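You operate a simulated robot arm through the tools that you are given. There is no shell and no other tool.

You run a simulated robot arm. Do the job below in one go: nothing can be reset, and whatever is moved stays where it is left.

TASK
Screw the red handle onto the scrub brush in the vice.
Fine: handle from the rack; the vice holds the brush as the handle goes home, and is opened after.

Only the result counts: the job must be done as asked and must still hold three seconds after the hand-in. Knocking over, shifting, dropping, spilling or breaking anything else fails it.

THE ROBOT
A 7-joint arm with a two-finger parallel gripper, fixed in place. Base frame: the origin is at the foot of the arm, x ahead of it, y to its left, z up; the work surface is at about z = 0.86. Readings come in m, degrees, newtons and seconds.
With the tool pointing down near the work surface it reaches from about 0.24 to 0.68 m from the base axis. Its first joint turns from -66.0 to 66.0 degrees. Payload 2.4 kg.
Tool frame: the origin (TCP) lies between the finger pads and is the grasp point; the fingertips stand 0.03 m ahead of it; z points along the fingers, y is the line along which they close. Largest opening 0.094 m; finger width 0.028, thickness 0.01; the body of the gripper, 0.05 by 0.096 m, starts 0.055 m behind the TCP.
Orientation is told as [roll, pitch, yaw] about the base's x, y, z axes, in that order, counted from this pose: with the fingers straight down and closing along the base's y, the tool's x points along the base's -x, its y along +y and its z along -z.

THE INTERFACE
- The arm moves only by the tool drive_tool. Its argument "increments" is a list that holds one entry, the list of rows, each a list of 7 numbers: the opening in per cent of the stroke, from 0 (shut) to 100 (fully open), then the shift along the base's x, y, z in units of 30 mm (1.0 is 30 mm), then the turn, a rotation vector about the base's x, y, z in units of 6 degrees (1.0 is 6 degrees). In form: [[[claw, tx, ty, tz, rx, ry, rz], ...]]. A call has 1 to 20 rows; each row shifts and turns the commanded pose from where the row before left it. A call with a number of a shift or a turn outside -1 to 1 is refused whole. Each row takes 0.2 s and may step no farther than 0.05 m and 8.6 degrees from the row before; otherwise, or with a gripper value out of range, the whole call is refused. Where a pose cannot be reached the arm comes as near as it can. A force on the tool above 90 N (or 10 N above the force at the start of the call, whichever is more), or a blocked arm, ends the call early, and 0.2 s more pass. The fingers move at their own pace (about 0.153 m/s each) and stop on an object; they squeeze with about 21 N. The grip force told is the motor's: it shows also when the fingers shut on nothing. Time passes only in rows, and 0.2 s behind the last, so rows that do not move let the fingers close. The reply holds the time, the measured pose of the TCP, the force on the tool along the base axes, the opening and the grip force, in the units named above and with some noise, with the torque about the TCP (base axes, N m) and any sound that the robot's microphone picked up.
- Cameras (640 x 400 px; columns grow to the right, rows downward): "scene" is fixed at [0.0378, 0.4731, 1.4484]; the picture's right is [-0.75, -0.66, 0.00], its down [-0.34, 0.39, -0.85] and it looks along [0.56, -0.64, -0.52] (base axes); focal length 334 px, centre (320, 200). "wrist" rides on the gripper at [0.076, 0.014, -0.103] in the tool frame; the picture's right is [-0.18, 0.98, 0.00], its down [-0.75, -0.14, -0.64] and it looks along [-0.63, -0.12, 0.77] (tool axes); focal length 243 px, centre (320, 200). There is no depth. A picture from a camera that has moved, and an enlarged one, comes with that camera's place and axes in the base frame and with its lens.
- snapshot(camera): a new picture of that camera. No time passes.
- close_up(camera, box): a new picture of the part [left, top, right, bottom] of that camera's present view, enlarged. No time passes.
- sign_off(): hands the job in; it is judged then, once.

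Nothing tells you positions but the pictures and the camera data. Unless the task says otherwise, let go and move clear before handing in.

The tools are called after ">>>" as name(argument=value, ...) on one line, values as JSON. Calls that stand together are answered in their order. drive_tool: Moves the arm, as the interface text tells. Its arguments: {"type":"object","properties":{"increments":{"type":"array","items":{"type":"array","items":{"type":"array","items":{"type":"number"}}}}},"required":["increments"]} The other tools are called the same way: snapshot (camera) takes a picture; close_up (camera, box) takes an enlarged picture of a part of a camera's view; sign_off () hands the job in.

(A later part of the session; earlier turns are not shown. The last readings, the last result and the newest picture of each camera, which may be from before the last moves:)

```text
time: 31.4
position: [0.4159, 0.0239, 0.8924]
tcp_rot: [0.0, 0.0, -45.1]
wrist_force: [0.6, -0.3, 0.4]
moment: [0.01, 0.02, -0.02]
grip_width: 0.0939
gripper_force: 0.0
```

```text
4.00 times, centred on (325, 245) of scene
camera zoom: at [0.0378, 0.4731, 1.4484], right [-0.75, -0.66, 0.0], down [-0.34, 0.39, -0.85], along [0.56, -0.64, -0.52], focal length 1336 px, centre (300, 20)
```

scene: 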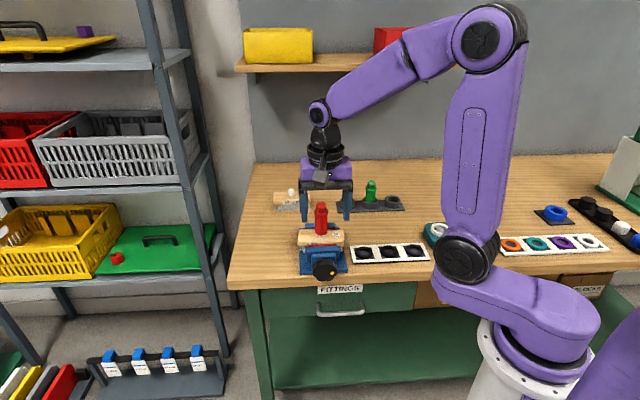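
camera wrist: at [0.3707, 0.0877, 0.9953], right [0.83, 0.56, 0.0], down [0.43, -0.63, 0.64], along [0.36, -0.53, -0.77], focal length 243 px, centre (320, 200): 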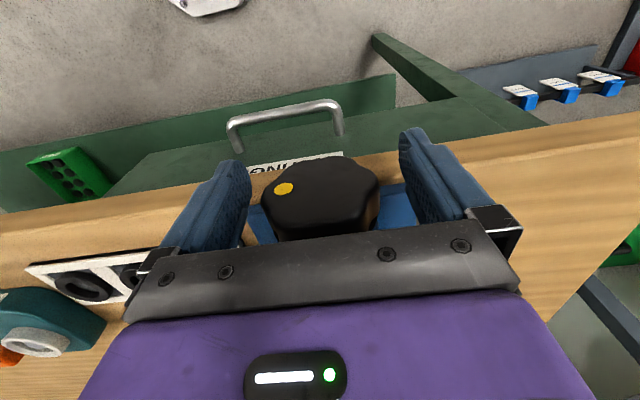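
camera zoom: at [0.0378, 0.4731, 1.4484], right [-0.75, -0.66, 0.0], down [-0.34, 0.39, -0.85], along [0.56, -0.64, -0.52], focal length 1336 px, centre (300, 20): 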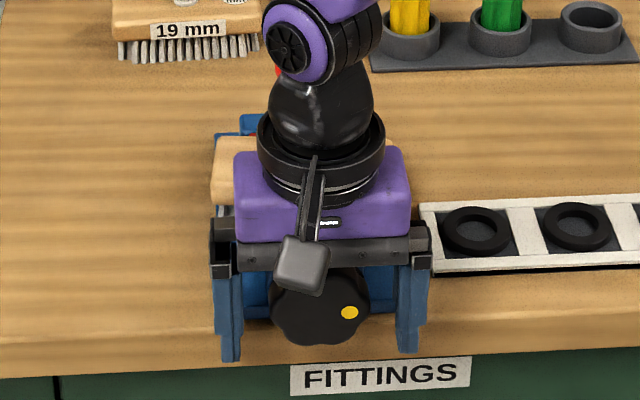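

Knob is centred between the fingers with no contact. I'll tilt the tool 36° about the knob axis first, then grip and turn clockwise.

>>> drive_tool(increments=[[[100, 0, 0, 0, -0.707, 0.707, 0], [100, 0, 0, 0, -0.707, 0.707, 0], [100, 0, 0, 0, -0.707, 0.707, 0], [100, 0, 0, 0, -0.707, 0.707, 0], [100, 0, 0, 0, -0.707, 0.707, 0], [100, 0, 0, 0, -0.707, 0.707, 0]]])

>>> snapshot(camera="wrist")

>>> close_up(camera="scene", box=[250, 175, 390, 295])

```text
time: 32.8
position: [0.4145, 0.0251, 0.8924]
tcp_rot: [-36.1, -0.1, -45.0]
wrist_force: [0.0, -0.9, -0.6]
moment: [0.02, 0.03, -0.01]
grip_width: 0.0942
gripper_force: 0.0
```

```text
taken
camera wrist: at [0.4108, 0.1294, 0.9674], right [0.69, 0.43, -0.58], down [0.72, -0.35, 0.6], along [0.06, -0.83, -0.55], focal length 243 px, centre (320, 200)
```

wrist: 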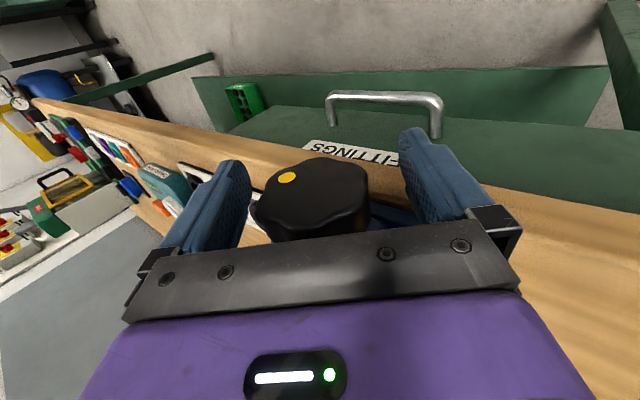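

```text
3.33 times, centred on (320, 235) of scene
camera zoom: at [0.0378, 0.4731, 1.4484], right [-0.75, -0.66, 0.0], down [-0.34, 0.39, -0.85], along [0.56, -0.64, -0.52], focal length 1114 px, centre (320, 83)
```

zoom: 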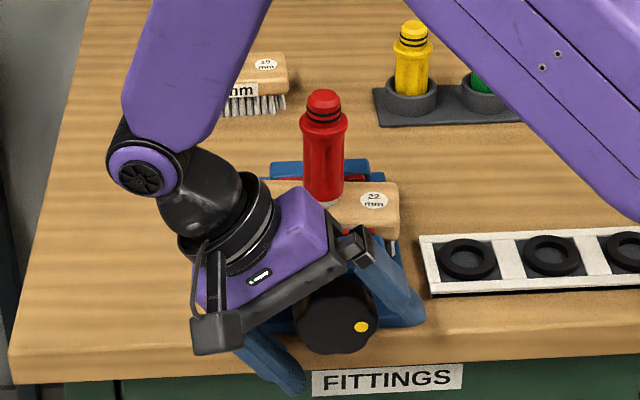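

The tilt works. The knob axis appears about 5 mm higher than I assumed, so I'll raise slightly and close the grip.

>>> drive_tool(increments=[[[100, 0, 0, 0.17, 0, 0, 0], [0, 0, 0, 0, 0, 0, 0], [0, 0, 0, 0, 0, 0, 0], [0, 0, 0, 0, 0, 0, 0]]])

>>> snapshot(camera="wrist")

>>> close_up(camera="scene", box=[250, 175, 390, 295])

```text
time: 33.8
position: [0.4141, 0.0242, 0.8977]
tcp_rot: [-36.0, 0.0, -45.0]
wrist_force: [-0.8, -1.9, 6.8]
moment: [-0.04, -0.02, 0.08]
grip_width: 0.0608
gripper_force: 45.1
```

```text
taken
camera wrist: at [0.411, 0.1285, 0.9727], right [0.69, 0.43, -0.58], down [0.72, -0.35, 0.6], along [0.06, -0.83, -0.55], focal length 243 px, centre (320, 200)
```

wrist: 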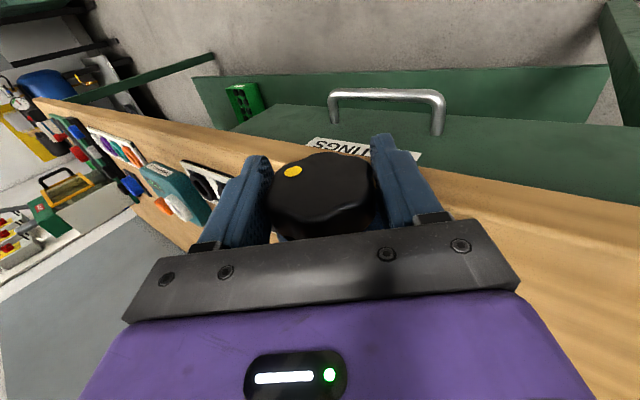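

```text
3.33 times, centred on (320, 235) of scene
camera zoom: at [0.0376, 0.4731, 1.4484], right [-0.75, -0.66, 0.0], down [-0.34, 0.39, -0.85], along [0.56, -0.64, -0.52], focal length 1114 px, centre (320, 83)
```

zoom: 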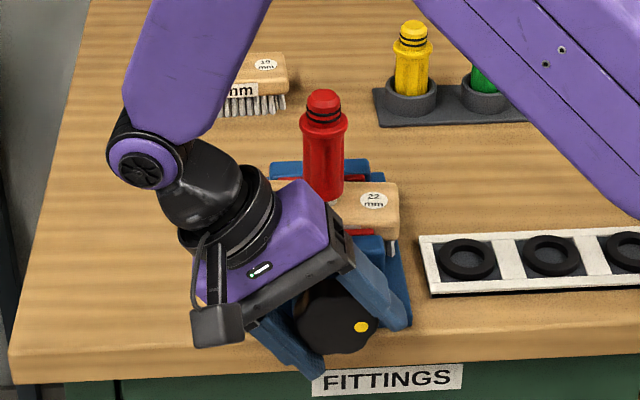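

Knob gripped. Turning clockwise (as seen from the front) about the knob axis.

>>> drive_tool(increments=[[[0, 0, 0, 0.02, 0.707, -0.707, 0], [0, 0, 0, 0, 0.707, -0.707, 0], [0, 0, 0, 0, 0.707, -0.707, 0], [0, 0, 0, 0, 0.707, -0.707, 0], [0, 0, 0, 0, 0.707, -0.707, 0], [0, 0, 0, 0, 0.707, -0.707, 0]]])

>>> snapshot(camera="wrist")

>>> close_up(camera="scene", box=[250, 175, 390, 295])

```text
time: 35.2
position: [0.4145, 0.0244, 0.8978]
tcp_rot: [0.2, 0.1, -45.1]
wrist_force: [5.8, -16.4, -13.1]
moment: [0.43, 0.46, -0.11]
grip_width: 0.061
gripper_force: 44.6
```

```text
taken
camera wrist: at [0.3705, 0.0878, 1.0009], right [0.83, 0.56, 0.0], down [0.43, -0.63, 0.64], along [0.36, -0.53, -0.77], focal length 243 px, centre (320, 200)
```

wrist: 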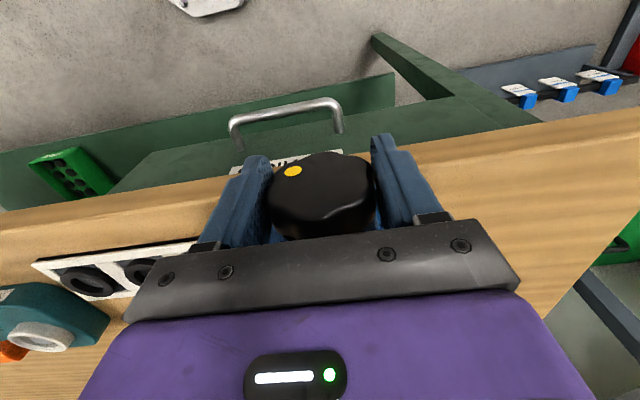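

```text
3.33 times, centred on (320, 235) of scene
camera zoom: at [0.0381, 0.4727, 1.4485], right [-0.75, -0.66, 0.0], down [-0.34, 0.39, -0.85], along [0.56, -0.64, -0.52], focal length 1114 px, centre (320, 83)
```

zoom: 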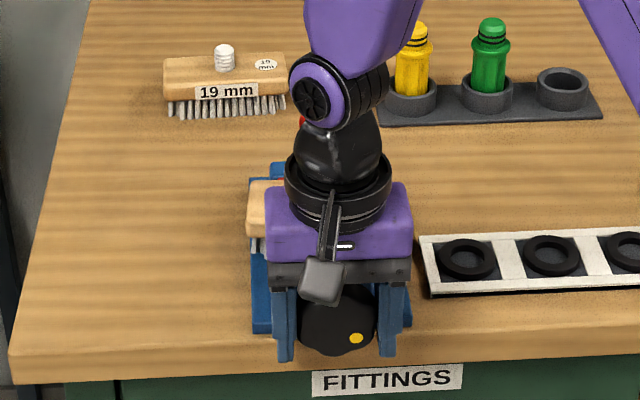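

The knob turned with the grip and is pulling the tool slightly inward, as a tightening screw would. Continuing the stroke, following it in a little.

>>> drive_tool(increments=[[[0, 0.02, -0.02, -0.015, 0.707, -0.707, 0], [0, 0.004, -0.004, 0, 0.707, -0.707, 0], [0, 0.004, -0.004, 0, 0.707, -0.707, 0], [0, 0.004, -0.004, 0, 0.707, -0.707, 0], [0, 0.004, -0.004, 0, 0.707, -0.707, 0], [0, 0.004, -0.004, 0, 0.707, -0.707, 0]]])

>>> close_up(camera="wrist", box=[220, 120, 420, 250])

>>> close_up(camera="scene", box=[250, 175, 390, 295])

```text
time: 36.6
position: [0.4122, 0.0274, 0.8963]
tcp_rot: [31.0, 1.3, -44.1]
wrist_force: [-19.1, -10.0, 14.1]
moment: [0.04, 0.02, 0.43]
grip_width: 0.0611
gripper_force: 45.2
out of reach, approached as far as the arm can: row 3
```

```text
3.08 times, centred on (320, 185) of wrist
camera zoom: at [0.3301, 0.0499, 0.994], right [0.73, 0.47, 0.5], down [0.23, -0.86, 0.46], along [0.65, -0.22, -0.73], focal length 746 px, centre (320, 246)
```

zoom: 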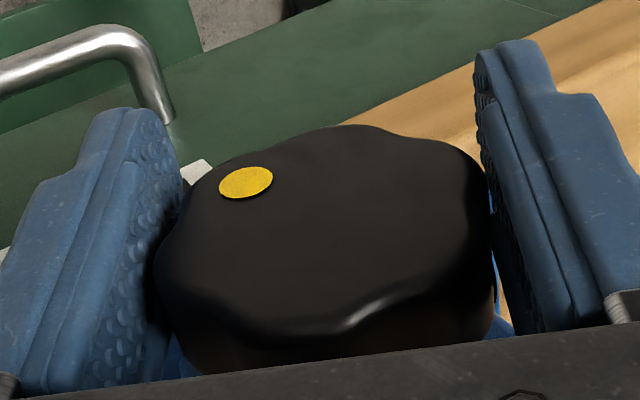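

```text
3.33 times, centred on (320, 235) of scene
camera zoom: at [0.037, 0.4729, 1.4485], right [-0.75, -0.66, 0.0], down [-0.34, 0.39, -0.85], along [0.56, -0.64, -0.52], focal length 1114 px, centre (320, 83)
```

zoom: 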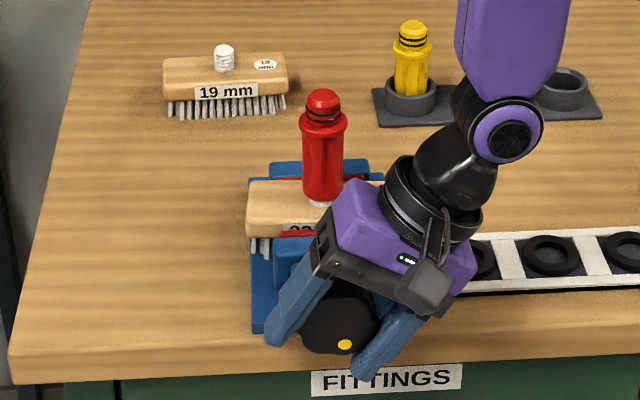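

The arm ran out of reach near +31°, so strokes should run from about -50° to +12°. Releasing, swinging back, and checking what the jaw did.

>>> drive_tool(increments=[[[100, 0, 0, 0, 0, 0, 0], [100, 0, 0, 0, 0, 0, 0], [100, 0, 0, 0, -0.707, 0.707, 0], [100, 0, 0, 0, -0.707, 0.707, 0], [100, 0, 0, 0, -0.707, 0.707, 0], [100, 0, 0, 0, -0.707, 0.707, 0], [100, 0, 0, 0, -0.707, 0.707, 0], [100, 0, 0, 0, -0.707, 0.707, 0], [100, 0, 0, 0, -0.707, 0.707, 0], [100, 0, 0, 0, -0.707, 0.707, 0], [100, 0, 0, 0, -0.707, 0.707, 0], [100, 0, 0, 0, -0.707, 0.707, 0], [100, 0, 0, 0, -0.707, 0.707, 0], [100, 0, 0, 0, -0.707, 0.707, 0], [100, 0, 0, 0, -0.707, 0.707, 0], [100, 0, 0, 0, -0.707, 0.707, 0]]])

>>> snapshot(camera="wrist")

>>> close_up(camera="scene", box=[280, 195, 380, 285])

```text
time: 40.0
position: [0.4137, 0.0322, 0.8976]
tcp_rot: [-48.8, 1.7, -46.9]
wrist_force: [-0.4, -0.2, -0.6]
moment: [-0.03, 0.0, -0.01]
grip_width: 0.094
gripper_force: 0.1
out of reach, approached as far as the arm can: row 7
```

```text
taken
camera wrist: at [0.4266, 0.1455, 0.9564], right [0.58, 0.32, -0.74], down [0.81, -0.29, 0.51], along [-0.06, -0.9, -0.44], focal length 243 px, centre (320, 200)
```

wrist: 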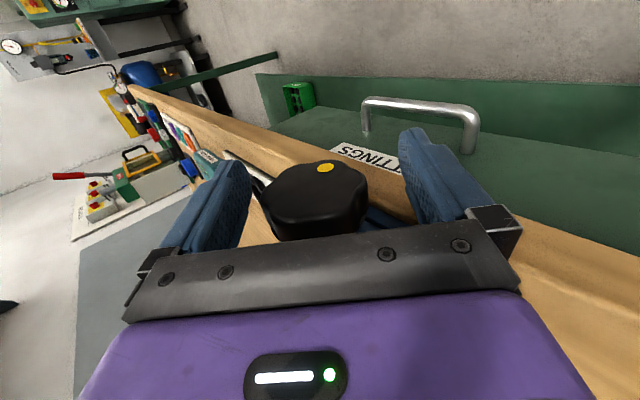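

```text
4.44 times, centred on (330, 240) of scene
camera zoom: at [0.0378, 0.4731, 1.4484], right [-0.75, -0.66, 0.0], down [-0.34, 0.39, -0.85], along [0.56, -0.64, -0.52], focal length 1485 px, centre (276, 22)
```

zoom: 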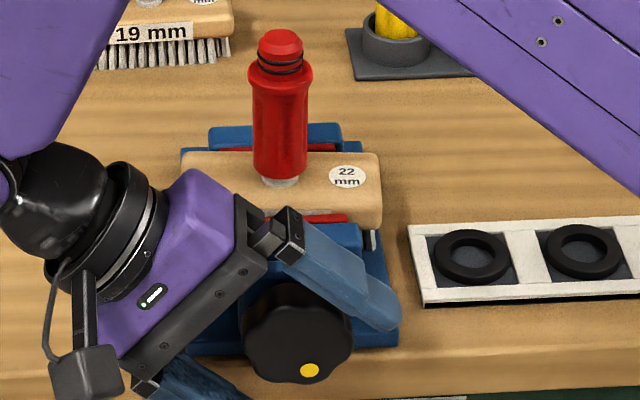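

The dot has swung to the bottom, so the knob turned about 65°. I'll return to -36°, where the arm tracks exactly, and take a good look at the jaws.

>>> drive_tool(increments=[[[100, 0, 0, 0, 0.707, -0.707, 0], [100, 0, 0, 0, 0.707, -0.707, 0], [100, 0, 0, 0, 0, 0, 0]]])

>>> close_up(camera="scene", box=[280, 195, 380, 285])

>>> snapshot(camera="wrist")

```text
time: 40.8
position: [0.4143, 0.0324, 0.8972]
tcp_rot: [-36.6, 2.0, -46.5]
wrist_force: [-0.1, -0.3, -0.1]
moment: [-0.01, 0.0, 0.02]
grip_width: 0.0943
gripper_force: 0.2
```

```text
4.44 times, centred on (330, 240) of scene
camera zoom: at [0.0378, 0.4731, 1.4484], right [-0.75, -0.66, 0.0], down [-0.34, 0.39, -0.85], along [0.56, -0.64, -0.52], focal length 1485 px, centre (276, 22)
```

zoom: 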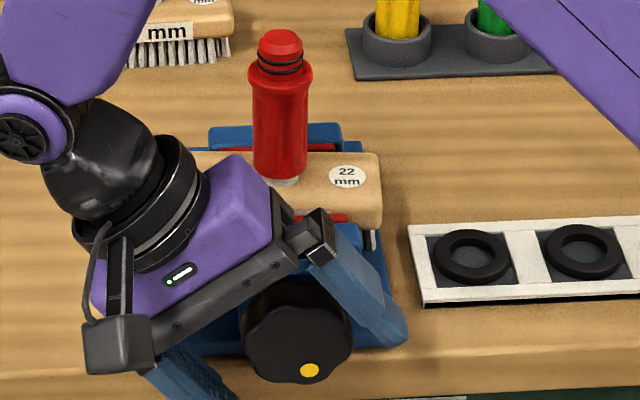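

```text
taken
camera wrist: at [0.4166, 0.1354, 0.9739], right [0.68, 0.43, -0.59], down [0.73, -0.38, 0.57], along [0.02, -0.82, -0.57], focal length 243 px, centre (320, 200)
```

wrist: 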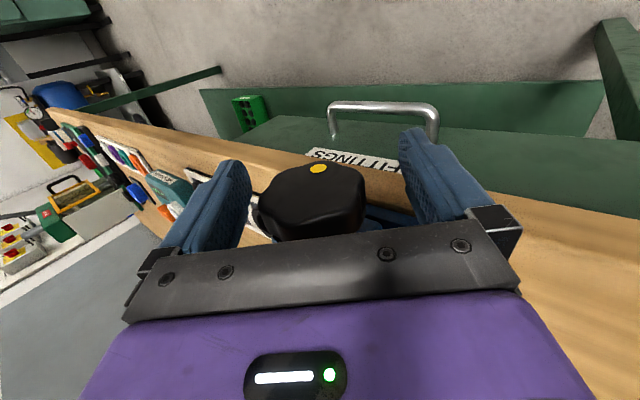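

The commanded pose drifted slightly when the arm hit its limit. Re-squaring the tool to the knob before the next grip.

>>> drive_tool(increments=[[[100, 0.043, -0.29, 0, -0.236, -0.236, 0.25], [100, 0, 0, 0, 0, 0, 0]]])

>>> close_up(camera="wrist", box=[180, 100, 460, 260])

```text
time: 41.4
position: [0.4168, 0.0232, 0.8964]
tcp_rot: [-36.6, 0.1, -44.9]
wrist_force: [-0.4, 0.0, -0.5]
moment: [-0.02, 0.01, 0.0]
grip_width: 0.0941
gripper_force: 0.1
```

```text
2.29 times, centred on (320, 180) of wrist
camera zoom: at [0.4134, 0.1285, 0.9708], right [0.69, 0.43, -0.59], down [0.72, -0.34, 0.6], along [0.06, -0.84, -0.55], focal length 555 px, centre (320, 246)
```

zoom: 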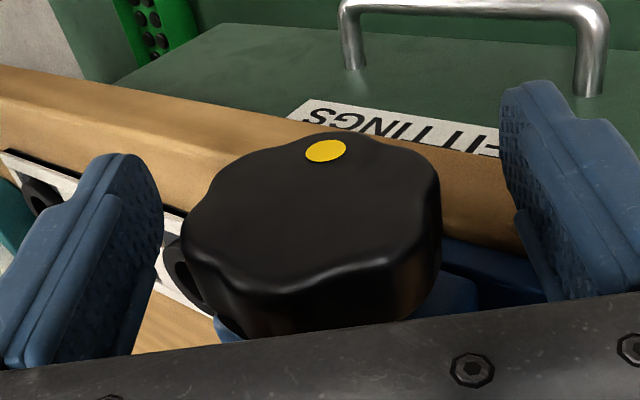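

Good. Gripping and making the second clockwise stroke, from -36° to +12°.

>>> drive_tool(increments=[[[100, -0.035, -0.02, 0.03, 0, 0, 0], [0, 0, 0, 0, 0, 0, 0], [0, 0, 0, 0, 0, 0, 0], [0, 0, 0, 0, 0, 0, 0], [0, 0, 0, 0, 0.707, -0.707, 0], [0, 0, 0, 0, 0.707, -0.707, 0], [0, 0, 0, 0, 0.707, -0.707, 0], [0, 0, 0, 0, 0.707, -0.707, 0]]])

>>> drive_tool(increments=[[[0, 0, 0, 0, 0.707, -0.707, 0], [0, 0, 0, 0, 0.707, -0.707, 0], [0, 0, 0, 0, 0.707, -0.707, 0], [0, 0, 0, 0, 0.707, -0.707, 0]]])

>>> close_up(camera="scene", box=[280, 195, 380, 285])

```text
time: 43.2
position: [0.4145, 0.022, 0.897]
tcp_rot: [-12.5, 0.1, -44.9]
wrist_force: [3.2, 4.5, -19.5]
moment: [-0.09, -0.07, -0.08]
grip_width: 0.0622
gripper_force: 45.1
```

```text
time: 44.2
position: [0.4169, 0.0204, 0.898]
tcp_rot: [10.1, -0.6, -43.1]
wrist_force: [9.7, -18.0, 12.2]
moment: [-0.4, -0.42, 5.58]
grip_width: 0.0605
gripper_force: 45.2
```

```text
4.44 times, centred on (330, 240) of scene
camera zoom: at [0.0379, 0.4727, 1.4485], right [-0.75, -0.66, 0.0], down [-0.34, 0.39, -0.85], along [0.56, -0.64, -0.52], focal length 1485 px, centre (276, 22)
```

zoom: 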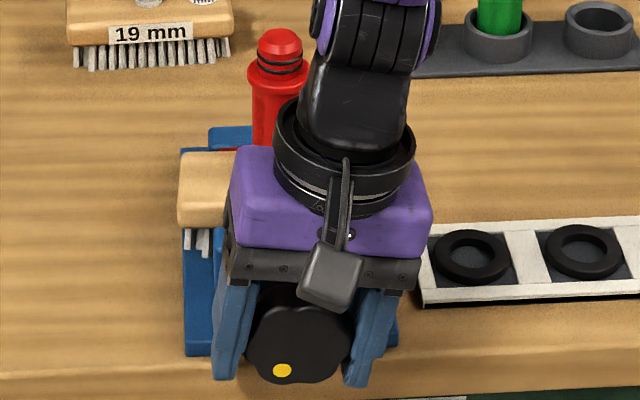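

There's an unexpected 5.6 N·m twist about the vertical. I'll look before doing anything else.

>>> snapshot(camera="wrist")

>>> close_up(camera="scene", box=[285, 235, 355, 290])

>>> snapshot(camera="scene")

```text
taken
camera wrist: at [0.3574, 0.0709, 1.0023], right [0.79, 0.58, 0.17], down [0.37, -0.69, 0.61], along [0.48, -0.42, -0.77], focal length 243 px, centre (320, 200)
```

wrist: 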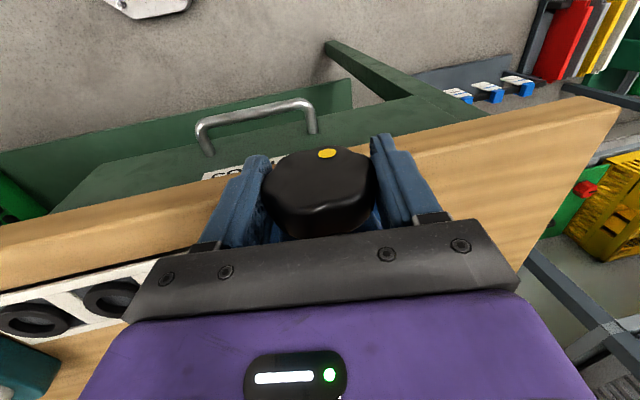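

```text
7.27 times, centred on (320, 262) of scene
camera zoom: at [0.0379, 0.4727, 1.4485], right [-0.75, -0.66, 0.0], down [-0.34, 0.39, -0.85], along [0.56, -0.64, -0.52], focal length 2429 px, centre (320, -254)
```

zoom: 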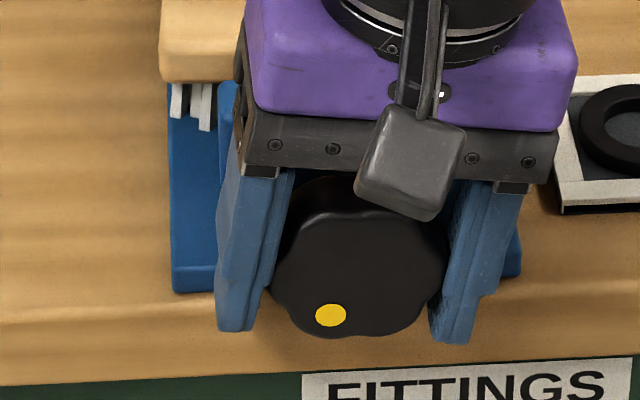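

```text
taken
```

scene: 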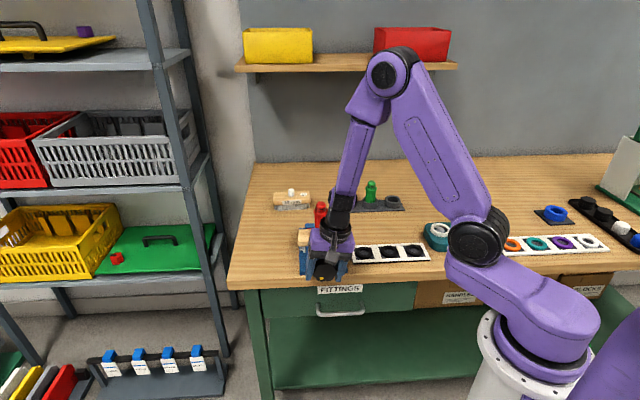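

The dot shows the knob turned another ~46°. The twist looks like pads binding on the knob near the arm's limit, so I'll release and swing back.

>>> drive_tool(increments=[[[100, 0, 0, 0, 0, 0, 0], [100, 0, 0, 0, 0, 0, 0], [100, 0, 0, 0, 0, 0, 0]]])

>>> snapshot(camera="wrist")

```text
time: 45.0
position: [0.4164, 0.0236, 0.897]
tcp_rot: [10.0, 0.2, -44.9]
wrist_force: [0.3, 0.4, -0.7]
moment: [0.01, 0.02, 0.03]
grip_width: 0.0941
gripper_force: 0.0
```

```text
taken
camera wrist: at [0.3585, 0.0742, 1.0023], right [0.81, 0.55, 0.17], down [0.36, -0.71, 0.6], along [0.46, -0.43, -0.78], focal length 243 px, centre (320, 200)
```

wrist: 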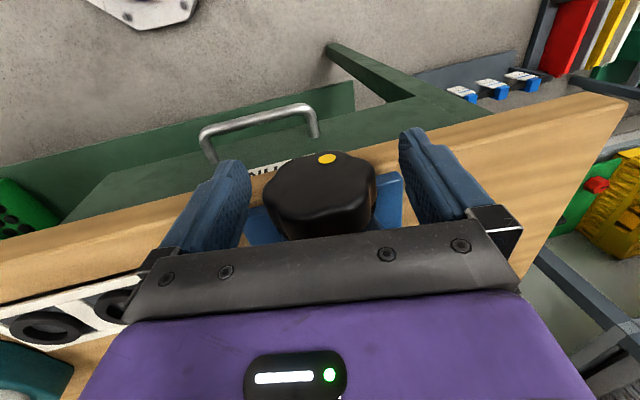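

Releasing cleared it entirely. I'll level the tool and rise to inspect the jaws.

>>> drive_tool(increments=[[[100, 0, 0, 0, -0.6, 0.6, 0], [100, 0, 0, 0, -0.6, 0.6, 0], [100, 0, 0, 0.7, 0, 0, 0], [100, 0, 0, 0.9, 0, 0, 0], [100, -0.2, 0.2, 0.9, 0, 0, 0], [100, -0.5, 0.5, 0.9, 0, 0, 0], [100, -0.5, 0.5, 0.9, 0, 0, 0]]])

>>> close_up(camera="wrist", box=[230, 90, 430, 230])

>>> close_up(camera="scene", box=[285, 215, 365, 285])

```text
time: 46.6
position: [0.3801, 0.0578, 1.0277]
tcp_rot: [1.1, 0.1, -44.9]
wrist_force: [-0.1, -0.5, -0.6]
moment: [0.01, 0.03, 0.01]
grip_width: 0.094
gripper_force: 0.0
```

```text
2.86 times, centred on (330, 160) of wrist
camera zoom: at [0.3341, 0.1202, 1.1298], right [0.82, 0.57, 0.02], down [0.43, -0.64, 0.64], along [0.37, -0.52, -0.77], focal length 693 px, centre (291, 314)
```

zoom: 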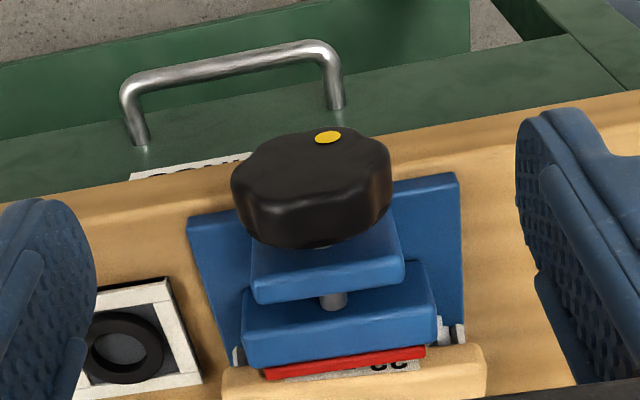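

```text
5.71 times, centred on (325, 250) of scene
camera zoom: at [0.0378, 0.4731, 1.4484], right [-0.75, -0.66, 0.0], down [-0.34, 0.39, -0.85], along [0.56, -0.64, -0.52], focal length 1909 px, centre (291, -86)
```

zoom: 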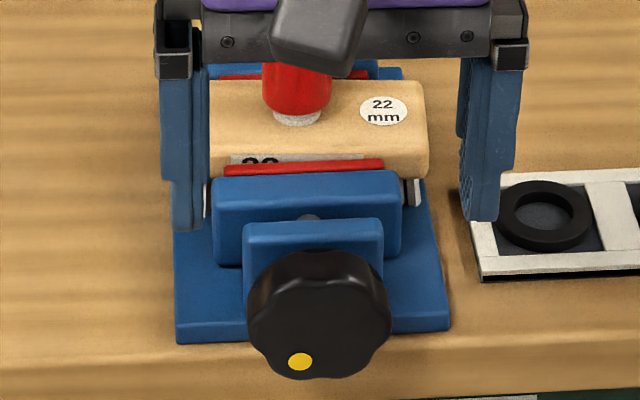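

The moving jaw did advance, so clockwise tightens, but the brush isn't clamped yet. Going back for more strokes.

>>> drive_tool(increments=[[[100, 0.5, -0.5, -0.9, 0, 0, 0], [100, 0.5, -0.5, -0.9, 0, 0, 0], [100, 0.2, -0.2, -0.9, 0, 0, 0], [100, 0, 0, -0.9, 0, 0, 0], [100, 0, 0, -0.7, 0, 0, 0], [100, 0, 0, 0, -0.707, 0.707, 0], [100, 0, 0, 0, -0.707, 0.707, 0], [100, 0, 0, 0, -0.707, 0.707, 0], [100, 0, 0, 0, -0.707, 0.707, 0], [100, 0, 0, 0, -0.707, 0.707, 0], [100, 0, 0, 0, -0.707, 0.707, 0], [100, 0, 0, 0, -0.5, 0.5, 0]]])

>>> close_up(camera="wrist", box=[180, 100, 460, 260])

```text
time: 49.2
position: [0.4139, 0.0242, 0.8992]
tcp_rot: [-39.2, 0.1, -44.9]
wrist_force: [0.3, -0.1, 0.1]
moment: [0.0, 0.01, 0.01]
grip_width: 0.0939
gripper_force: 0.1
```

```text
2.29 times, centred on (320, 180) of wrist
camera zoom: at [0.414, 0.1306, 0.969], right [0.67, 0.41, -0.62], down [0.74, -0.32, 0.59], along [0.04, -0.85, -0.52], focal length 555 px, centre (320, 246)
```

zoom: 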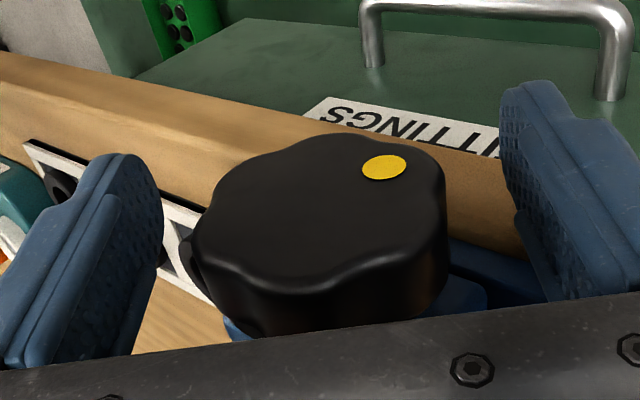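

Well centred. Gripping for the third stroke.

>>> drive_tool(increments=[[[0, 0, 0, 0, 0, 0, 0], [0, 0, 0, 0, 0, 0, 0], [0, 0, 0, 0, 0, 0, 0], [0, 0, 0, 0, 0.707, -0.707, 0], [0, 0.006, -0.006, 0, 0.707, -0.707, 0], [0, 0.006, -0.006, 0, 0.707, -0.707, 0], [0, 0.006, -0.006, 0, 0.707, -0.707, 0], [0, 0.006, -0.006, 0, 0.707, -0.707, 0]]])

>>> drive_tool(increments=[[[0, 0.006, -0.006, 0, 0.707, -0.707, 0], [0, 0.006, -0.006, 0, 0.707, -0.707, 0], [0, 0.006, -0.006, 0, 0.707, -0.707, 0]]])

>>> close_up(camera="wrist", box=[180, 100, 460, 260])

```text
time: 51.0
position: [0.4147, 0.0221, 0.8981]
tcp_rot: [-8.9, 0.0, -44.7]
wrist_force: [-3.5, 19.7, 5.3]
moment: [0.04, 0.03, -0.38]
grip_width: 0.0617
gripper_force: 44.9
```

```text
time: 51.8
position: [0.4145, 0.0233, 0.897]
tcp_rot: [7.8, 0.4, -44.7]
wrist_force: [-10.1, 12.5, 15.5]
moment: [-0.24, -0.24, 0.7]
grip_width: 0.0619
gripper_force: 45.1
```

```text
2.29 times, centred on (320, 180) of wrist
camera zoom: at [0.3613, 0.076, 1.0023], right [0.82, 0.56, 0.13], down [0.38, -0.69, 0.61], along [0.44, -0.45, -0.78], focal length 555 px, centre (320, 246)
```

zoom: 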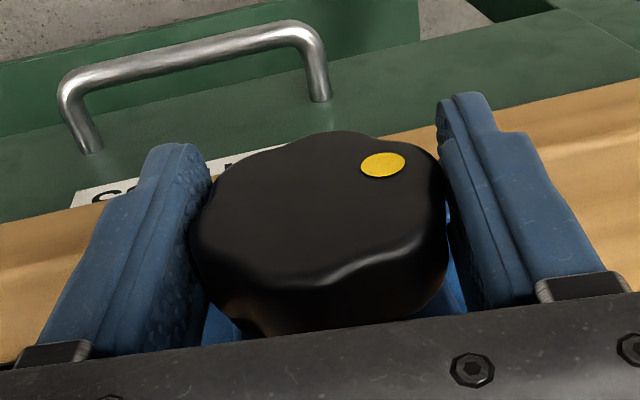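

Still turning freely with the grip. Releasing, swinging back and repeating.

>>> drive_tool(increments=[[[100, 0, 0, 0, 0, 0, 0], [100, -0.015, 0.015, 0, 0, 0, 0], [100, 0, 0, 0, -0.707, 0.707, 0], [100, 0, 0, 0, -0.707, 0.707, 0], [100, 0, 0, 0, -0.707, 0.707, 0], [100, 0, 0, 0, -0.707, 0.707, 0], [100, 0, 0, 0, -0.707, 0.707, 0], [100, 0, 0, 0, -0.707, 0.707, 0], [100, 0, 0, 0, -0.707, 0.707, 0], [100, 0, 0, 0, -0.707, 0.707, 0], [0, 0, 0, 0, 0, 0, 0], [0, 0, 0, 0, 0, 0, 0], [0, 0, 0, 0, 0, 0, 0]]])

>>> drive_tool(increments=[[[0, 0, 0, 0, 0.707, -0.707, 0], [0, 0, 0, 0, 0.707, -0.707, 0], [0, 0, 0, 0, 0.707, -0.707, 0], [0, 0, 0, 0, 0.707, -0.707, 0]]])

>>> drive_tool(increments=[[[0, 0, 0, 0, 0.707, -0.707, 0], [0, 0, 0, 0, 0.707, -0.707, 0], [0, 0, 0, 0, 0.707, -0.707, 0], [0, 0, 0, 0, 0.707, -0.707, 0]]])

>>> close_up(camera="wrist", box=[180, 100, 460, 260])

>>> close_up(camera="scene", box=[280, 195, 380, 285])

```text
time: 54.6
position: [0.4166, 0.0212, 0.8983]
tcp_rot: [-39.0, 0.1, -45.0]
wrist_force: [3.2, 3.5, -10.2]
moment: [-0.23, -0.21, 0.07]
grip_width: 0.0618
gripper_force: 44.8
```

```text
time: 55.6
position: [0.4167, 0.0219, 0.8973]
tcp_rot: [-14.9, 0.1, -44.9]
wrist_force: [6.3, 11.1, -18.7]
moment: [-0.13, -0.14, -0.01]
grip_width: 0.0621
gripper_force: 45.2
```

```text
time: 56.6
position: [0.4157, 0.0218, 0.8986]
tcp_rot: [8.0, 0.2, -44.8]
wrist_force: [2.6, -1.1, 22.5]
moment: [0.13, 0.15, 0.36]
grip_width: 0.0603
gripper_force: 45.0
```

```text
2.29 times, centred on (320, 180) of wrist
camera zoom: at [0.3625, 0.0752, 1.0023], right [0.82, 0.56, 0.14], down [0.37, -0.69, 0.62], along [0.44, -0.45, -0.78], focal length 555 px, centre (320, 246)
```

zoom: 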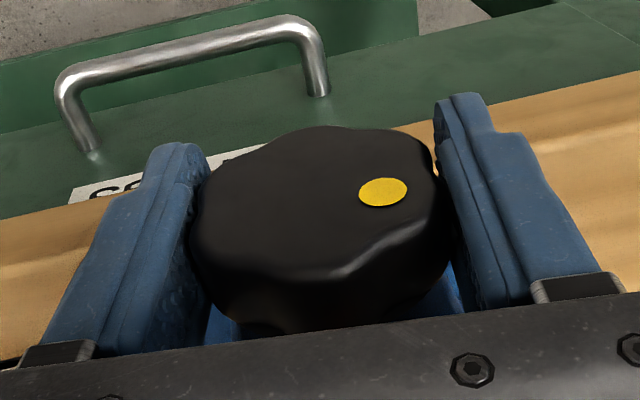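

```text
4.44 times, centred on (330, 240) of scene
camera zoom: at [0.0376, 0.4731, 1.4484], right [-0.75, -0.66, 0.0], down [-0.34, 0.39, -0.85], along [0.56, -0.64, -0.52], focal length 1485 px, centre (276, 22)
```

zoom: 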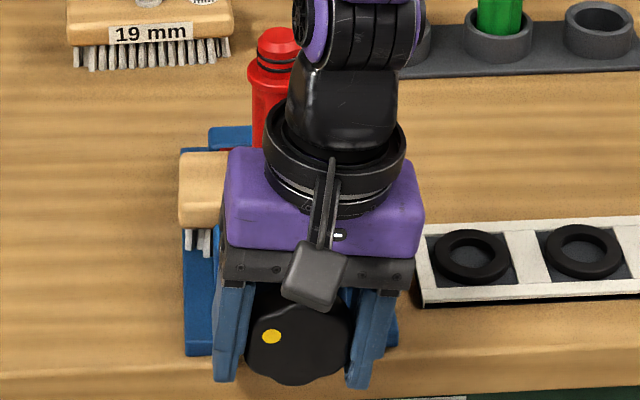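

The knob dot keeps advancing clockwise (about 195° total) with little resistance. Two more strokes.

>>> drive_tool(increments=[[[100, 0, 0, 0, 0, 0, 0], [100, 0, 0, 0, 0, 0, 0], [100, 0, 0, 0, -0.707, 0.707, 0], [100, 0, 0, 0, -0.707, 0.707, 0], [100, 0, 0, 0, -0.707, 0.707, 0], [100, 0, 0, 0, -0.707, 0.707, 0], [100, 0, 0, 0, -0.707, 0.707, 0], [100, 0, 0, 0, -0.707, 0.707, 0], [100, 0, 0, 0, -0.707, 0.707, 0], [100, 0, 0, 0, -0.707, 0.707, 0], [0, 0, 0, 0, 0, 0, 0], [0, 0, 0, 0, 0, 0, 0], [0, 0, 0, 0, 0, 0, 0]]])

>>> close_up(camera="scene", box=[280, 195, 380, 285])

>>> drive_tool(increments=[[[0, 0, 0, 0, 0.707, -0.707, 0], [0, 0, 0, 0, 0.707, -0.707, 0], [0, 0, 0, 0, 0.707, -0.707, 0], [0, 0, 0, 0, 0.707, -0.707, 0]]])

>>> drive_tool(increments=[[[0, 0, 0, 0, 0.707, -0.707, 0], [0, 0, 0, 0, 0.707, -0.707, 0], [0, 0, 0, 0, 0.707, -0.707, 0], [0, 0, 0, 0, 0.707, -0.707, 0]]])

>>> close_up(camera="scene", box=[280, 195, 380, 285])

```text
time: 59.4
position: [0.4165, 0.022, 0.8982]
tcp_rot: [-39.0, 0.1, -44.6]
wrist_force: [21.7, -2.5, 19.6]
moment: [0.45, 0.5, 0.65]
grip_width: 0.0614
gripper_force: 21.0
```

```text
4.44 times, centred on (330, 240) of scene
camera zoom: at [0.0381, 0.473, 1.4484], right [-0.75, -0.66, 0.0], down [-0.34, 0.39, -0.85], along [0.56, -0.64, -0.52], focal length 1485 px, centre (276, 22)
```

zoom: 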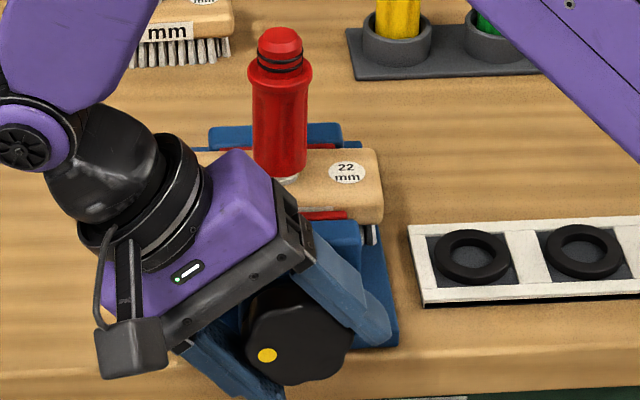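

```text
time: 60.4
position: [0.4172, 0.0221, 0.8984]
tcp_rot: [-14.8, 0.0, -45.2]
wrist_force: [6.4, 3.7, 33.2]
moment: [-0.23, -0.2, -0.98]
grip_width: 0.0608
gripper_force: 20.6
```

```text
time: 61.4
position: [0.4178, 0.0216, 0.8979]
tcp_rot: [8.0, 0.1, -45.2]
wrist_force: [3.8, 3.7, 35.3]
moment: [0.0, 0.04, -1.31]
grip_width: 0.0605
gripper_force: 20.6
```

```text
4.44 times, centred on (330, 240) of scene
camera zoom: at [0.0374, 0.4732, 1.4484], right [-0.75, -0.66, 0.0], down [-0.34, 0.39, -0.85], along [0.56, -0.64, -0.52], focal length 1485 px, centre (276, 22)
```

zoom: 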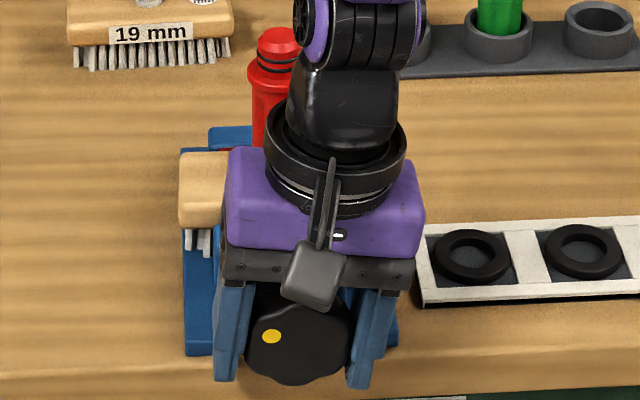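

The dot fell back to where it was between strokes, so the jaw may now be pressing on the brush and springing the knob back. I'll release in place and check.

>>> drive_tool(increments=[[[100, 0, 0, 0, 0, 0, 0], [100, 0, 0, 0, 0, 0, 0], [100, 0, 0, 0, 0, 0, 0]]])

>>> close_up(camera="scene", box=[280, 195, 380, 285])

>>> close_up(camera="wrist", box=[180, 100, 460, 260])

```text
time: 62.2
position: [0.4158, 0.0218, 0.8987]
tcp_rot: [8.0, 0.1, -45.0]
wrist_force: [7.2, -0.1, 32.4]
moment: [0.12, 0.12, -1.76]
grip_width: 0.0608
gripper_force: 0.1
```

```text
4.44 times, centred on (330, 240) of scene
camera zoom: at [0.0375, 0.4731, 1.4484], right [-0.75, -0.66, 0.0], down [-0.34, 0.39, -0.85], along [0.56, -0.64, -0.52], focal length 1485 px, centre (276, 22)
```

zoom: 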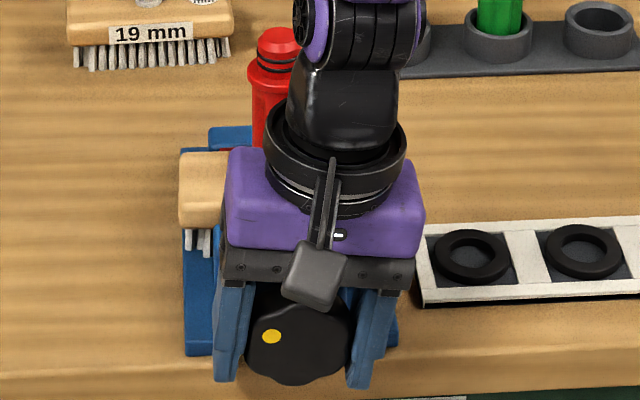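

```text
2.29 times, centred on (320, 180) of wrist
camera zoom: at [0.3624, 0.0752, 1.0025], right [0.82, 0.56, 0.14], down [0.37, -0.7, 0.61], along [0.44, -0.45, -0.78], focal length 555 px, centre (320, 246)
```

zoom: 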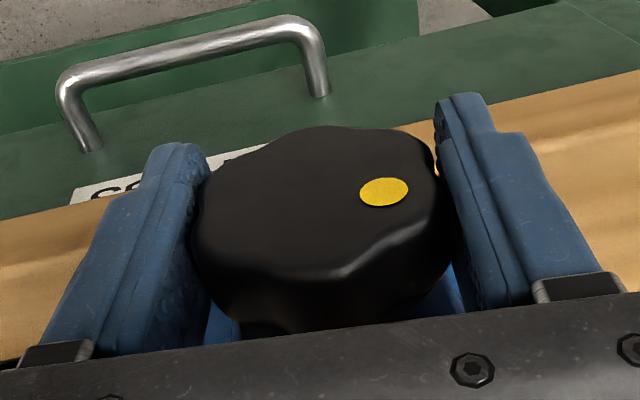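

The fingers did not open this time: width is still 0.061 with no motor force, so the knob was carried back and forth. I'll command the opening again.

>>> drive_tool(increments=[[[90, 0, 0, 0, 0, 0, 0], [90, 0, 0, 0, 0, 0, 0], [100, 0, 0, 0, 0, 0, 0], [100, 0, 0, 0, 0, 0, 0]]])

```text
time: 63.2
position: [0.4168, 0.0223, 0.8984]
tcp_rot: [7.9, 0.2, -44.6]
wrist_force: [6.8, -5.8, 31.4]
moment: [-0.05, -0.08, 0.22]
grip_width: 0.0611
gripper_force: 0.0
```

Still shut with about 32 N pushing the tool up, so the pads seem to be wedged on the knob. I'll try small relieving moves: ease up and pull outward slightly with the gripper commanded open.

>>> drive_tool(increments=[[[100, 0, 0, 0.04, 0, 0, 0], [100, 0, 0, 0.04, 0, 0, 0], [100, 0, 0, 0, 0, 0, 0]]])

>>> close_up(camera="wrist", box=[180, 100, 460, 260])

>>> close_up(camera="scene", box=[290, 240, 350, 290])

```text
time: 64.0
position: [0.415, 0.0202, 0.8984]
tcp_rot: [8.7, 0.3, -45.0]
wrist_force: [-0.2, 0.6, 0.1]
moment: [0.01, 0.01, 0.01]
grip_width: 0.0939
gripper_force: 0.0
```

```text
2.29 times, centred on (320, 180) of wrist
camera zoom: at [0.3593, 0.0724, 1.0033], right [0.82, 0.56, 0.15], down [0.37, -0.7, 0.61], along [0.44, -0.44, -0.78], focal length 555 px, centre (320, 246)
```

zoom: 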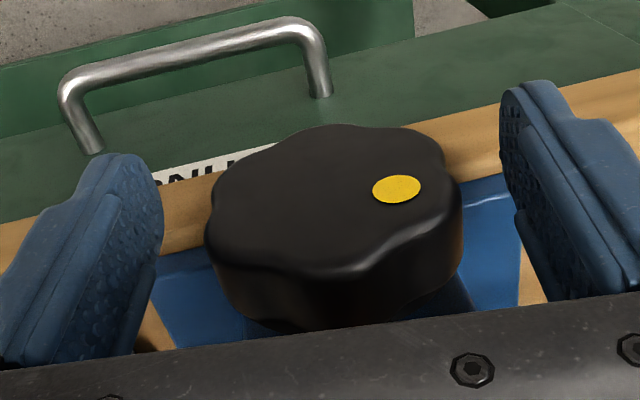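

```text
8.00 times, centred on (320, 265) of scene
camera zoom: at [0.0378, 0.4731, 1.4484], right [-0.75, -0.66, 0.0], down [-0.34, 0.39, -0.85], along [0.56, -0.64, -0.52], focal length 2672 px, centre (320, -320)
```

zoom: 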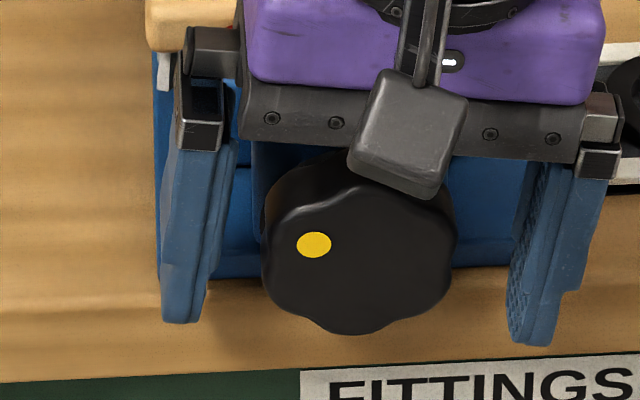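

Freed: the fingers are open again. Levelling and rising to inspect the jaws.

>>> drive_tool(increments=[[[100, 0.05, 0.05, 0, -0.5, 0.5, 0], [100, 0, 0, 0, -0.5, 0.5, 0], [100, 0, 0, 0.7, 0, 0, 0], [100, 0, 0, 0.9, 0, 0, 0], [100, -0.2, 0.2, 0.9, 0, 0, 0], [100, -0.5, 0.5, 0.9, 0, 0, 0], [100, -0.7, 0.7, 0.9, 0, 0, 0], [100, -0.7, 0.7, 0.5, 0, 0, 0]]])

>>> close_up(camera="wrist", box=[230, 90, 430, 230])

>>> close_up(camera="scene", box=[285, 215, 365, 285])

```text
time: 65.8
position: [0.3555, 0.0862, 1.0456]
tcp_rot: [0.4, 0.0, -44.9]
wrist_force: [-0.8, 0.8, -0.4]
moment: [0.0, 0.0, 0.01]
grip_width: 0.0941
gripper_force: 0.1
```

```text
2.86 times, centred on (330, 160) of wrist
camera zoom: at [0.3109, 0.1492, 1.1485], right [0.82, 0.57, 0.01], down [0.43, -0.64, 0.64], along [0.37, -0.53, -0.77], focal length 693 px, centre (291, 314)
```

zoom: 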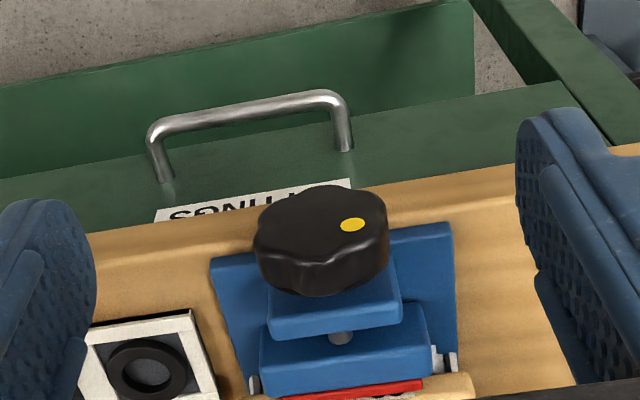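

```text
5.71 times, centred on (325, 250) of scene
camera zoom: at [0.0378, 0.4731, 1.4484], right [-0.75, -0.66, 0.0], down [-0.34, 0.39, -0.85], along [0.56, -0.64, -0.52], focal length 1909 px, centre (291, -86)
```

zoom: 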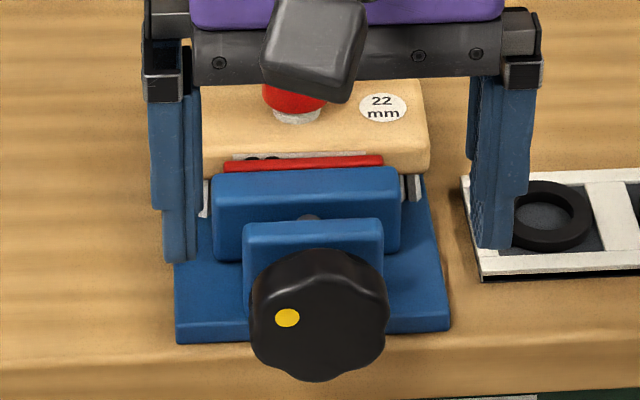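

The jaw is almost on the brush (its label is nearly covered), and the knob has travelled inward with it. Returning for further strokes, slightly further in.

>>> drive_tool(increments=[[[100, 0.7, -0.7, -0.62, 0, 0, 0], [100, 0.7, -0.7, -0.9, 0, 0, 0], [100, 0.5, -0.5, -0.9, 0, 0, 0], [100, 0.167, -0.257, -0.9, 0, 0, 0], [100, 0, 0, -0.9, 0, 0, 0], [100, 0, 0, -0.7, 0, 0, 0], [100, 0, 0, 0, -0.707, 0.707, 0], [100, 0, 0, 0, -0.707, 0.707, 0], [100, 0, 0, 0, -0.707, 0.707, 0], [100, 0, 0, 0, -0.707, 0.707, 0], [100, 0, 0, 0, -0.707, 0.707, 0], [100, 0, 0, 0, -0.707, 0.707, 0]]])

>>> close_up(camera="wrist", box=[180, 100, 460, 260])

```text
time: 68.4
position: [0.4169, 0.0224, 0.8969]
tcp_rot: [-35.7, 0.1, -44.8]
wrist_force: [0.2, -0.8, 0.4]
moment: [0.03, 0.0, -0.01]
grip_width: 0.0941
gripper_force: 0.1
```

```text
2.29 times, centred on (320, 180) of wrist
camera zoom: at [0.4124, 0.1257, 0.9726], right [0.69, 0.44, -0.57], down [0.72, -0.35, 0.6], along [0.06, -0.83, -0.55], focal length 555 px, centre (320, 246)
```

zoom: 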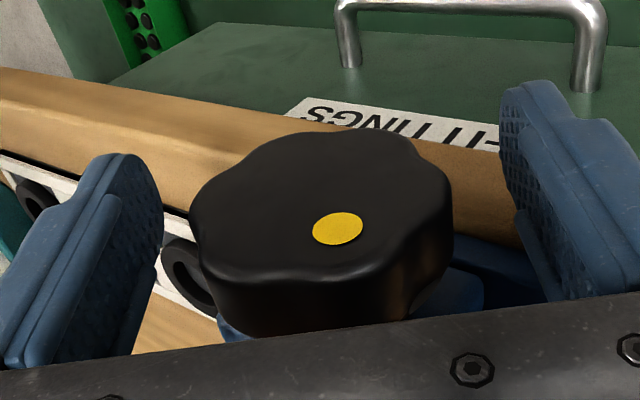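

Centred well. Gripping and stroking again.

>>> drive_tool(increments=[[[0, 0, 0, 0, 0, 0, 0], [0, 0, 0, 0, 0, 0, 0], [0, 0, 0, 0, 0, 0, 0], [0, 0, 0, 0, 0.707, -0.707, 0], [0, 0, 0, 0, 0.707, -0.707, 0], [0, 0, 0, 0, 0.707, -0.707, 0]]])

>>> drive_tool(increments=[[[0, 0, 0, 0, 0.707, -0.707, 0], [0, 0, 0, 0, 0.707, -0.707, 0], [0, 0, 0, 0, 0.707, -0.707, 0], [0, 0, 0, 0, 0.707, -0.707, 0]]])

>>> drive_tool(increments=[[[100, 0, 0, 0, 0, 0, 0], [100, 0, 0, 0, 0, 0, 0]]])

>>> close_up(camera="wrist", box=[180, 100, 460, 260])

>>> close_up(camera="scene", box=[280, 195, 380, 285])

```text
time: 69.8
position: [0.4177, 0.0206, 0.8963]
tcp_rot: [-17.4, -0.1, -45.0]
wrist_force: [2.6, -4.9, 22.7]
moment: [0.13, 0.13, 0.24]
grip_width: 0.0611
gripper_force: 21.6
```

```text
time: 70.8
position: [0.4173, 0.0213, 0.8967]
tcp_rot: [6.4, -0.2, -44.9]
wrist_force: [2.8, -3.9, 34.4]
moment: [0.26, 0.25, -0.43]
grip_width: 0.0612
gripper_force: 21.1
```

```text
time: 71.4
position: [0.4176, 0.0214, 0.8967]
tcp_rot: [6.5, -0.1, -44.9]
wrist_force: [3.8, -4.6, 33.0]
moment: [-0.18, -0.22, -0.28]
grip_width: 0.061
gripper_force: 0.0
```

```text
2.29 times, centred on (320, 180) of wrist
camera zoom: at [0.3644, 0.0767, 1.0009], right [0.82, 0.56, 0.11], down [0.38, -0.68, 0.62], along [0.43, -0.47, -0.77], focal length 555 px, centre (320, 246)
```

zoom: 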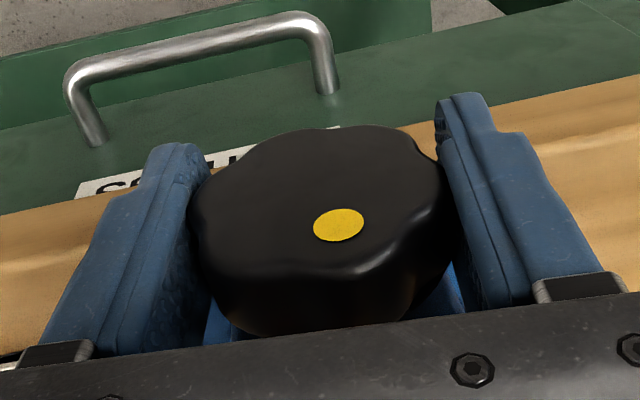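

```text
4.44 times, centred on (330, 240) of scene
camera zoom: at [0.0374, 0.473, 1.4484], right [-0.75, -0.66, 0.0], down [-0.34, 0.39, -0.85], along [0.56, -0.64, -0.52], focal length 1485 px, centre (276, 22)
```

zoom: 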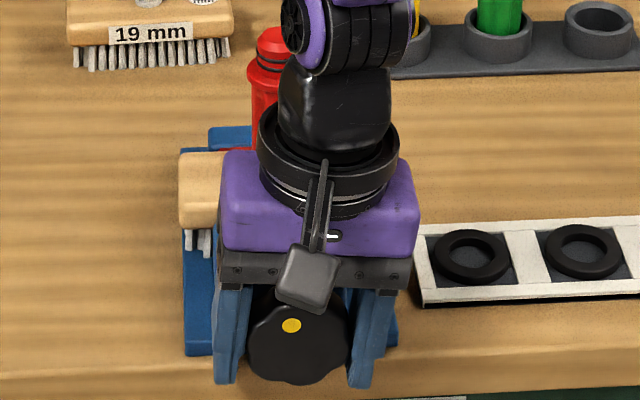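

Stuck again with about 33 N upward, so the axis is really ~2 mm higher than my TCP. Easing up to free the fingers.

>>> drive_tool(increments=[[[100, 0, 0, 0.05, 0, 0, 0], [100, 0, 0, 0.05, 0, 0, 0], [100, 0, 0, 0, 0, 0, 0]]])

```text
time: 72.2
position: [0.4143, 0.0188, 0.9013]
tcp_rot: [6.3, 0.3, -45.3]
wrist_force: [4.0, 0.9, 3.0]
moment: [-0.03, 0.25, 0.01]
grip_width: 0.0905
gripper_force: 0.9
```

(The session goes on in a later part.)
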